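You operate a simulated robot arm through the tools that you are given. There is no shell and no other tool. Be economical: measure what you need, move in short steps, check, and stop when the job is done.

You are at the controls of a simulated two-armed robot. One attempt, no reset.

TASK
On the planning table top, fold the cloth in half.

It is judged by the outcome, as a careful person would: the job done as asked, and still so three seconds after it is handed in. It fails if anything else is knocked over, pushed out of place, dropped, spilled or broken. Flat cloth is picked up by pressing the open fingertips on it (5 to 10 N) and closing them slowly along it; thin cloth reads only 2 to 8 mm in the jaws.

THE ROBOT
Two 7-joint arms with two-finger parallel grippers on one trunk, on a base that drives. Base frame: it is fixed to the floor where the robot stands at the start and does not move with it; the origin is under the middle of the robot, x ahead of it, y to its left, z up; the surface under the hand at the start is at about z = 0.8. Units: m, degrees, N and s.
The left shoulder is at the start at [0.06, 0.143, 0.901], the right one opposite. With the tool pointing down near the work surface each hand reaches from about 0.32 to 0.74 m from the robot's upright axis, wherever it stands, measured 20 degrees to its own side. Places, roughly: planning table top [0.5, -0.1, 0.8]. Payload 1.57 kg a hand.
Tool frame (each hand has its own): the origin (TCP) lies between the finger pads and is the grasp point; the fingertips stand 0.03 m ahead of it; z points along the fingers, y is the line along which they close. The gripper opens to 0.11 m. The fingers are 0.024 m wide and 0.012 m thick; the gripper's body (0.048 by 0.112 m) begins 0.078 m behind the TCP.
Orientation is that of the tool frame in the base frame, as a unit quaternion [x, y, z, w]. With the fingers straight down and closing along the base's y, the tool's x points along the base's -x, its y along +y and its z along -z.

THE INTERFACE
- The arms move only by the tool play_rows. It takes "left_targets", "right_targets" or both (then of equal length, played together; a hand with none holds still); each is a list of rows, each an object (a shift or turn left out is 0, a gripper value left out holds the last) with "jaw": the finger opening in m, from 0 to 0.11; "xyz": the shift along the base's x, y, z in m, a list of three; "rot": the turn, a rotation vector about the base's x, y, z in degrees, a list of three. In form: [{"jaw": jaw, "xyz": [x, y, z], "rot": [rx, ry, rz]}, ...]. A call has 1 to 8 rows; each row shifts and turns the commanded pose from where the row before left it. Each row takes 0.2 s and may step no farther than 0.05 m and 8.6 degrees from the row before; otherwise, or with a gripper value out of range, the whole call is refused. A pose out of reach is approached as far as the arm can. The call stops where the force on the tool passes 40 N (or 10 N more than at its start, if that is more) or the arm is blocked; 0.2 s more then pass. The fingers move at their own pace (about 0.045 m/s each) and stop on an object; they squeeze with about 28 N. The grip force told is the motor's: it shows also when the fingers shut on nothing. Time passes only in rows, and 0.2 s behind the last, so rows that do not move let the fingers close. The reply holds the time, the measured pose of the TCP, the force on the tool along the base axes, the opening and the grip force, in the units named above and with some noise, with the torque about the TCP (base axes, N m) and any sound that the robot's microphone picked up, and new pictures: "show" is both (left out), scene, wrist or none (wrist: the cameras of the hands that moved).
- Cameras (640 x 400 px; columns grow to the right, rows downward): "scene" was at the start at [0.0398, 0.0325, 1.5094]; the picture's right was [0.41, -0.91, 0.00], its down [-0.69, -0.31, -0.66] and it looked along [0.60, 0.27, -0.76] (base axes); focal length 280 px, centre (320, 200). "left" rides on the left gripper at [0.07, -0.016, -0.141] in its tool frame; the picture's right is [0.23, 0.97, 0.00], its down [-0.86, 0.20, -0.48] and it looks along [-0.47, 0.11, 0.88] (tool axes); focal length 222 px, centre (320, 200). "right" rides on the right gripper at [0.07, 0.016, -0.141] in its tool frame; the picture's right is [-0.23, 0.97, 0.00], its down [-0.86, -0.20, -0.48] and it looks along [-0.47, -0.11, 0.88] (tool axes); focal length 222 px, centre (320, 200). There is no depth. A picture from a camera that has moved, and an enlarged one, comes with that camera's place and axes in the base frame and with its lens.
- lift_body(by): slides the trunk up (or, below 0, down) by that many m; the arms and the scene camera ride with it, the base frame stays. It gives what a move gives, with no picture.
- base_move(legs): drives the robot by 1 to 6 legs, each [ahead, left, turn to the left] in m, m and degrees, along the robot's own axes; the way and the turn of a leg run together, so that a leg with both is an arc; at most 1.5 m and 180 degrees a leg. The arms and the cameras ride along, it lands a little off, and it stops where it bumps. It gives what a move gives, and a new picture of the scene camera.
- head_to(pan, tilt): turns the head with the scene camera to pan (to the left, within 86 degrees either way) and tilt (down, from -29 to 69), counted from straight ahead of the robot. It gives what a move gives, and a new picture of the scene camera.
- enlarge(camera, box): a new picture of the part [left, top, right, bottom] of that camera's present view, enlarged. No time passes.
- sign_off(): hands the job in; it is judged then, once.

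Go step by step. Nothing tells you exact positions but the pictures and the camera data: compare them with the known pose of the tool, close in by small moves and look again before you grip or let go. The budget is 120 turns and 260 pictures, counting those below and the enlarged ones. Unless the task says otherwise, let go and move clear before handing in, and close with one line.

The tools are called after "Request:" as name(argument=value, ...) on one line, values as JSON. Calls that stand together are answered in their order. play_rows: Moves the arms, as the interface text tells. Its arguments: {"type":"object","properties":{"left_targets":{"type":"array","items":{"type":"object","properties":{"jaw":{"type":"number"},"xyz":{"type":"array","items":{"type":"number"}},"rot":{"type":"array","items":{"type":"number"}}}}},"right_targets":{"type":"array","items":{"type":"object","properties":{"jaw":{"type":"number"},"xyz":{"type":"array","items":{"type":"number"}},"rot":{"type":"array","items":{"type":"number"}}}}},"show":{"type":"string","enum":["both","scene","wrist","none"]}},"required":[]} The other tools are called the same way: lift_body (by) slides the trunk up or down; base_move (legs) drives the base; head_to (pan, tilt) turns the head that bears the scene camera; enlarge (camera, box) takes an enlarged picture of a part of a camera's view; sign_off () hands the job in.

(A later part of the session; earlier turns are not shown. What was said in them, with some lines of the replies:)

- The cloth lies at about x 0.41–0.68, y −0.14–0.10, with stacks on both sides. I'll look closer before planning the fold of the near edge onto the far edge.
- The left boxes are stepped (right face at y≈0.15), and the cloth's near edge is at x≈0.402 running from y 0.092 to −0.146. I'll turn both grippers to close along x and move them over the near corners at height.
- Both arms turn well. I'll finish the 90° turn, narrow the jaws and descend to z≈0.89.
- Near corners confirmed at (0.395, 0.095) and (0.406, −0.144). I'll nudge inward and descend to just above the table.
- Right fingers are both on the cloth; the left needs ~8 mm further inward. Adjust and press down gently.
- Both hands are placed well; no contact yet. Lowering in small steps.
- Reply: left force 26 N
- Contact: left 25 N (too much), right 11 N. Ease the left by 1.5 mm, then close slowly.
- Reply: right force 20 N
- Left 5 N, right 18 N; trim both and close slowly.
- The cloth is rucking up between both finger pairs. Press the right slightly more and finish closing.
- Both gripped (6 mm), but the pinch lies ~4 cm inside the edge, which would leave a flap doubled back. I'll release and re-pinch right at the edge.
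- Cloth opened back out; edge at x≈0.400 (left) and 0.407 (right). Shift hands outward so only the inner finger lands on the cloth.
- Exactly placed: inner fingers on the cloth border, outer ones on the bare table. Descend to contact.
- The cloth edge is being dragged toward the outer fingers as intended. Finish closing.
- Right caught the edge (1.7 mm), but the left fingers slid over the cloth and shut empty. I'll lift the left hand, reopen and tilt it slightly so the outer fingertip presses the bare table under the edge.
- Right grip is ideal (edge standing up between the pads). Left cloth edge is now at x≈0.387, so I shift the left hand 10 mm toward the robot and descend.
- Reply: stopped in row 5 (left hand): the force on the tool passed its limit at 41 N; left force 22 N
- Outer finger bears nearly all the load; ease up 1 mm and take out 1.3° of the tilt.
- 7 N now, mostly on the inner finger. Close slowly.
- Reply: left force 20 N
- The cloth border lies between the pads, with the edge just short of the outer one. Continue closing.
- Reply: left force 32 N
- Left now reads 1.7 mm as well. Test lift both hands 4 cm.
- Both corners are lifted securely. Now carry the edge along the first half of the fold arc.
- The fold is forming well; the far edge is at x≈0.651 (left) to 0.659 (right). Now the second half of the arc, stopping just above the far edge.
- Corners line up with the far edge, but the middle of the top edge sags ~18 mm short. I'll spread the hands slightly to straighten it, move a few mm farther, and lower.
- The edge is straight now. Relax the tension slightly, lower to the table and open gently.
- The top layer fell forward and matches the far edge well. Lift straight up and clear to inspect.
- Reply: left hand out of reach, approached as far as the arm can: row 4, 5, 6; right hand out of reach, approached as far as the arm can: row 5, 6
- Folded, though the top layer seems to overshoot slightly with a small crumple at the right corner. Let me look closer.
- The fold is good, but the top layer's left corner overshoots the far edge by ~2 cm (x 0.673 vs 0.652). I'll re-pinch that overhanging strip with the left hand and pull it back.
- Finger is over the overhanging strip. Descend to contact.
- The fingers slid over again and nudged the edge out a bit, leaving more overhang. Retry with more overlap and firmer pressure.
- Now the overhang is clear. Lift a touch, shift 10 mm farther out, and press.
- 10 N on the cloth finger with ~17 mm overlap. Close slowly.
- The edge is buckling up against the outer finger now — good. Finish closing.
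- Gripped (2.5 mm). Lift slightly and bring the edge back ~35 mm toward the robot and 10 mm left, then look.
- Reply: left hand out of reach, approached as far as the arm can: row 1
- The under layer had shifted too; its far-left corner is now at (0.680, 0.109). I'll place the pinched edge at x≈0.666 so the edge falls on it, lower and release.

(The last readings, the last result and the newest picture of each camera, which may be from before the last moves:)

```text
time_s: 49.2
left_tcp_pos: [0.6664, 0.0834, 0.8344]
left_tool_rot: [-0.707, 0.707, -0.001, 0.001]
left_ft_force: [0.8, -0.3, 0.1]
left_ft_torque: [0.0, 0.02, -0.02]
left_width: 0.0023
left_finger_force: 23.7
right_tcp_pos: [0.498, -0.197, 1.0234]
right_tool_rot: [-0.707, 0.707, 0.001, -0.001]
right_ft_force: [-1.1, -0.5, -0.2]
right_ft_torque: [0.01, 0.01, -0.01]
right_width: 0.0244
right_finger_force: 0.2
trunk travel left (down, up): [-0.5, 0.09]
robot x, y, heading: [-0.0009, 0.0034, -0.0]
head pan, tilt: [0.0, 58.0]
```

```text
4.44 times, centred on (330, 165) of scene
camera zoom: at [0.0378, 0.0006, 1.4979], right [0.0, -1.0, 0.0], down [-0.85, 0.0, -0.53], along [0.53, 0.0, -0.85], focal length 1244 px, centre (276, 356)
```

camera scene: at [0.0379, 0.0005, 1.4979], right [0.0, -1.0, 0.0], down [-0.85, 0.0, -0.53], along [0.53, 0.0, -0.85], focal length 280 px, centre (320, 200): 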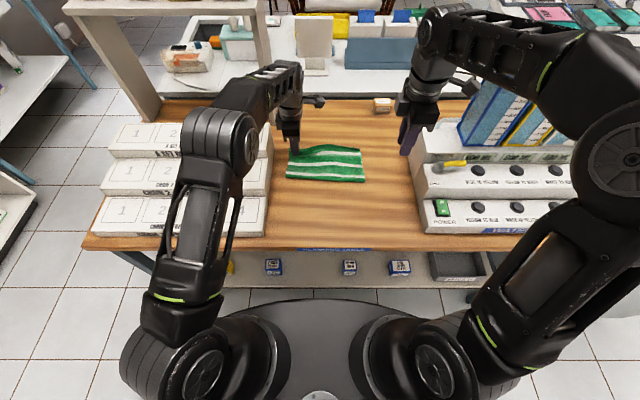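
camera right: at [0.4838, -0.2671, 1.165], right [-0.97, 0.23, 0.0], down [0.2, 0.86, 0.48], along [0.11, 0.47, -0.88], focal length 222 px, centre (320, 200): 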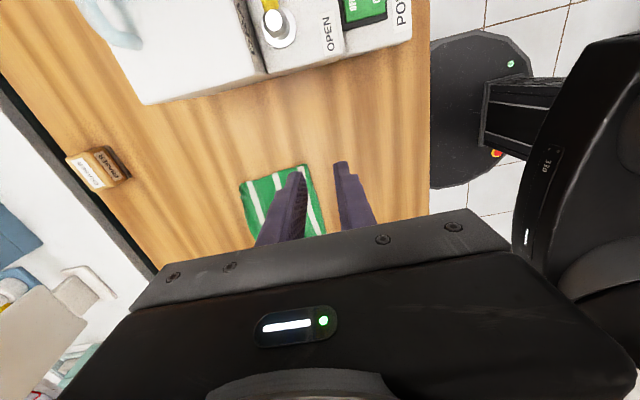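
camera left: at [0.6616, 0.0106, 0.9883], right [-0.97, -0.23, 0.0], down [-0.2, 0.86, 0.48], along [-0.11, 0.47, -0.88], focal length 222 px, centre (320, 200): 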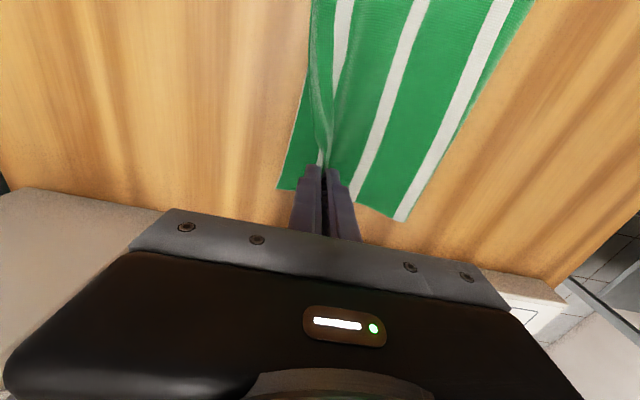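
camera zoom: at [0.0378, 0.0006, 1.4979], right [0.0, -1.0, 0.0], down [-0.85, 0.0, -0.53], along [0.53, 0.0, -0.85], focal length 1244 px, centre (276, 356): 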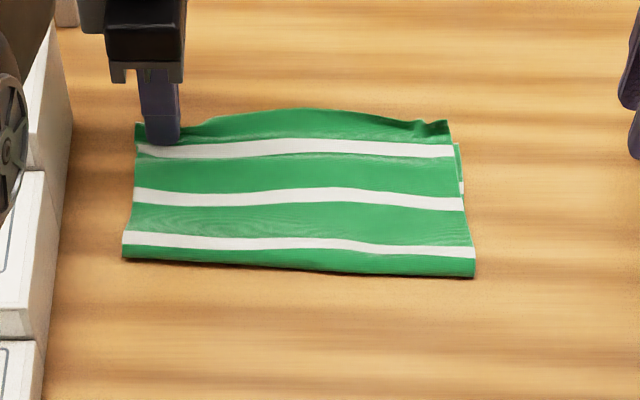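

Left side aligned. Release and retract the left hand.

Request:
play_rows(left_targets=[{"jaw": 0.006}, {"jaw": 0.012}, {"jaw": 0.02}, {"xyz": [-0.002, 0, 0.012]}, {"xyz": [-0.01, 0, 0.03]}, {"xyz": [-0.03, 0, 0.04]}, {"xyz": [-0.04, 0.0, 0.03]}, {"xyz": [-0.04, 0.0, 0.03]}], show="none")

Request:
enlarge(camera="scene", box=[270, 125, 390, 200])

Request:
enlarge(camera="left", box=[200, 0, 480, 220])

```text
time_s: 51.0
left_tcp_pos: [0.5429, 0.0847, 0.979]
left_tool_rot: [0.707, -0.707, 0.0, 0.0]
left_ft_force: [0.5, -0.8, 0.7]
left_ft_torque: [-0.01, -0.03, -0.02]
left_width: 0.0201
left_finger_force: 0.2
right_tcp_pos: [0.4981, -0.1963, 1.0252]
right_tool_rot: [-0.707, 0.707, 0.001, 0.001]
right_ft_force: [-1.0, -0.3, -0.3]
right_ft_torque: [-0.02, -0.03, -0.03]
right_width: 0.024
right_finger_force: 0.1
trunk travel left (down, up): [-0.5, 0.09]
robot x, y, heading: [0.0021, -0.0009, 0.0]
head pan, tilt: [0.0, 58.0]
```

```text
5.33 times, centred on (330, 162) of scene
camera zoom: at [0.0365, 0.0008, 1.4979], right [0.0, -1.0, 0.0], down [-0.85, 0.0, -0.53], along [0.53, 0.0, -0.85], focal length 1493 px, centre (267, 400)
```

zoom: 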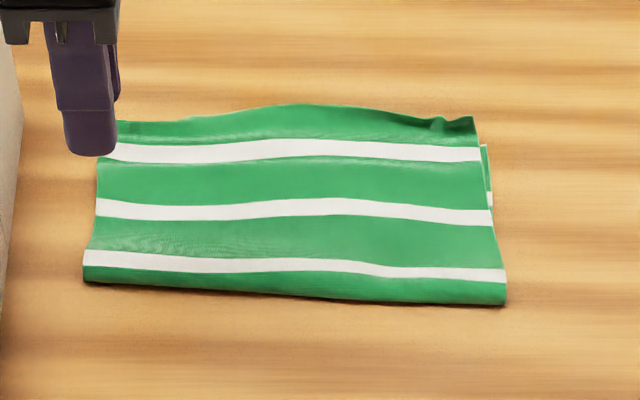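

```text
1.82 times, centred on (340, 110) of left
camera zoom: at [0.5589, 0.0164, 1.1208], right [-0.97, -0.23, 0.0], down [-0.2, 0.86, 0.48], along [-0.11, 0.47, -0.88], focal length 404 px, centre (284, 364)
```

zoom: 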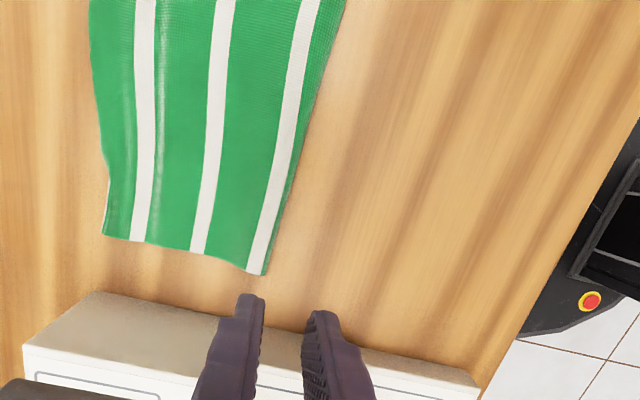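

Left corner is now spot on. The right corner still seems to overshoot ~1.5 cm with a crumple; bring the right hand over for a look.

Request:
play_rows(right_targets=[{"xyz": [0.035, 0.02, -0.01]}, {"xyz": [0.035, 0.02, -0.02]}, {"xyz": [0.03, 0.02, -0.03]}, {"xyz": [0.03, 0.012, -0.03]}, {"xyz": [0.03, 0, -0.03]}, {"xyz": [0.01, 0, -0.03]}, {}], show="wrist")

Request:
enlarge(camera="right", box=[230, 80, 490, 240])

```text
time_s: 52.6
left_tcp_pos: [0.5436, 0.0849, 0.9778]
left_tool_rot: [-0.707, 0.708, 0.0, 0.001]
left_ft_force: [0.1, 0.4, 0.7]
left_ft_torque: [-0.04, 0.01, 0.0]
left_width: 0.0201
left_finger_force: 0.1
right_tcp_pos: [0.6674, -0.1243, 0.8728]
right_tool_rot: [0.708, -0.706, 0.0, 0.0]
right_ft_force: [0.1, 0.1, 0.7]
right_ft_torque: [0.03, -0.03, -0.02]
right_width: 0.024
right_finger_force: 0.1
trunk travel left (down, up): [-0.5, 0.09]
robot x, y, heading: [-0.0022, -0.0005, 0.0]
head pan, tilt: [0.0, 58.0]
camera right: at [0.652, -0.1939, 1.0139], right [-0.97, 0.23, 0.0], down [0.2, 0.86, 0.48], along [0.11, 0.47, -0.88], focal length 222 px, centre (320, 200)
```

right: 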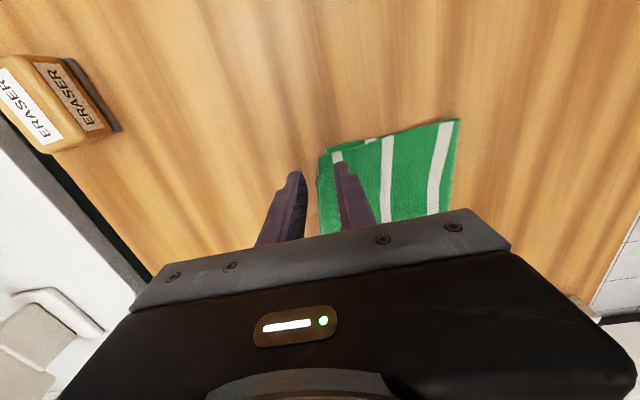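

```text
2.46 times, centred on (360, 160) of right
camera zoom: at [0.652, -0.1939, 1.0139], right [-0.97, 0.23, 0.0], down [0.2, 0.86, 0.48], along [0.11, 0.47, -0.88], focal length 547 px, centre (222, 298)
```

zoom: 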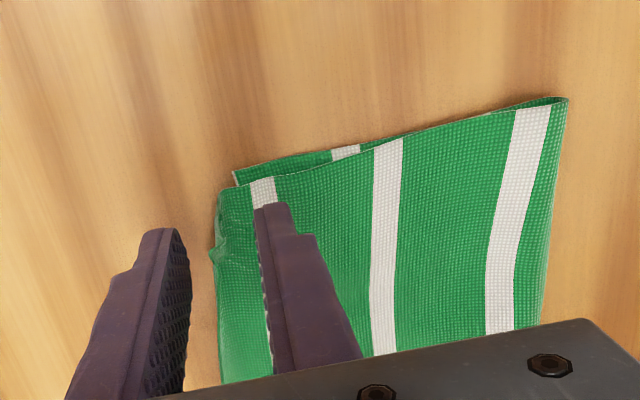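

Right corner overshoots only ~7 mm, which is fine. Retract both hands up and clear, then final check.

Request:
play_rows(left_targets=[{"xyz": [-0.02, 0, 0.02]}, {"xyz": [-0.03, 0, 0.02]}, {"xyz": [-0.03, 0, 0.02]}, {"xyz": [-0.03, 0, 0]}, {"xyz": [-0.03, 0, 0]}, {}], right_targets=[{"xyz": [0, 0, 0.03]}, {"xyz": [-0.02, 0, 0.03]}, {"xyz": [-0.04, -0.01, 0.03]}, {"xyz": [-0.04, -0.02, 0.03]}, {"xyz": [-0.04, -0.02, 0.02]}, {}], show="scene")

Request:
enlarge(camera="scene", box=[270, 125, 390, 200])

```text
refused: row 3 steps farther than a row can; nothing moved
```

```text
5.33 times, centred on (330, 162) of scene
camera zoom: at [0.0376, 0.0006, 1.4979], right [0.0, -1.0, 0.0], down [-0.85, 0.0, -0.53], along [0.53, 0.0, -0.85], focal length 1493 px, centre (267, 400)
```

zoom: 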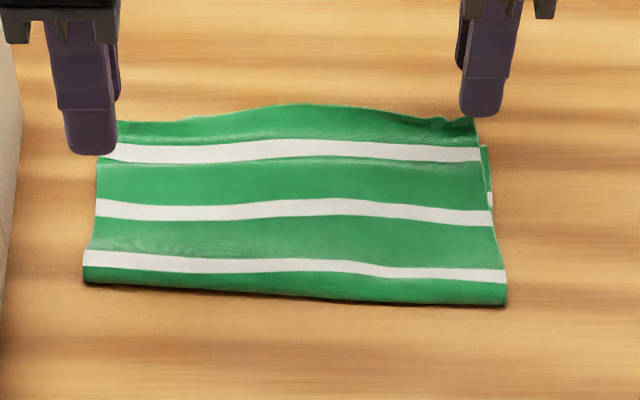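

The last move was refused for one over-long step; I retract with smaller steps.

Request:
play_rows(left_targets=[{"xyz": [-0.02, 0, 0.02]}, {"xyz": [-0.03, 0, 0.02]}, {"xyz": [-0.03, 0, 0.02]}, {"xyz": [-0.03, 0, 0]}, {"xyz": [-0.03, 0, 0]}, {}], right_targets=[{"xyz": [0, 0, 0.03]}, {"xyz": [-0.02, 0, 0.03]}, {"xyz": [-0.03, -0.01, 0.03]}, {"xyz": [-0.035, -0.02, 0.02]}, {"xyz": [-0.035, -0.02, 0.02]}, {}], show="scene")

Request:
enlarge(camera="scene", box=[270, 125, 390, 200])

```text
time_s: 54.0
left_tcp_pos: [0.4033, 0.0828, 1.038]
left_tool_rot: [0.707, -0.707, 0.002, -0.002]
left_ft_force: [0.3, -0.1, -0.6]
left_ft_torque: [-0.03, -0.01, 0.02]
left_width: 0.0201
left_finger_force: 0.1
right_tcp_pos: [0.5491, -0.1744, 1.0038]
right_tool_rot: [0.707, -0.707, 0.0, 0.0]
right_ft_force: [0.4, 0.2, 0.1]
right_ft_torque: [0.01, 0.0, -0.04]
right_width: 0.0239
right_finger_force: 0.1
trunk travel left (down, up): [-0.5, 0.09]
robot x, y, heading: [0.0013, -0.0057, 0.2]
head pan, tilt: [0.0, 58.0]
camera scene: at [0.0388, 0.0006, 1.4978], right [0.0, -1.0, 0.0], down [-0.85, 0.0, -0.53], along [0.53, 0.0, -0.85], focal length 280 px, centre (320, 200)
```

scene: 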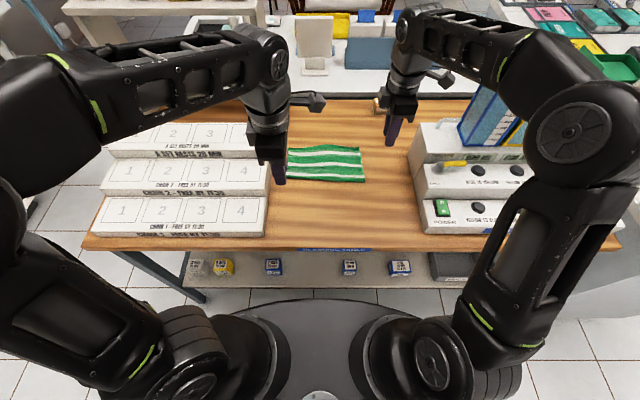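

```text
5.33 times, centred on (330, 162) of scene
camera zoom: at [0.0388, 0.0006, 1.4978], right [0.0, -1.0, 0.0], down [-0.85, 0.0, -0.53], along [0.53, 0.0, -0.85], focal length 1493 px, centre (267, 400)
```

zoom: 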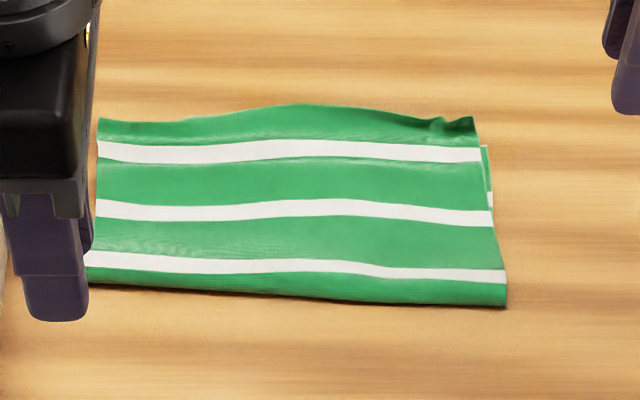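

The cloth lies neatly folded with its edges nearly matched; the stacks and eraser are undisturbed and both hands are clear. Handing in.

Request:
sign_off()

```text
The job is handed in.
```

The cloth is folded in half on the planning table top, near edge over far edge. The left corner lines up. At the right corner the top layer overshoots by about 7 mm and is slightly crumpled. The hands are empty and clear, and nothing else was disturbed.
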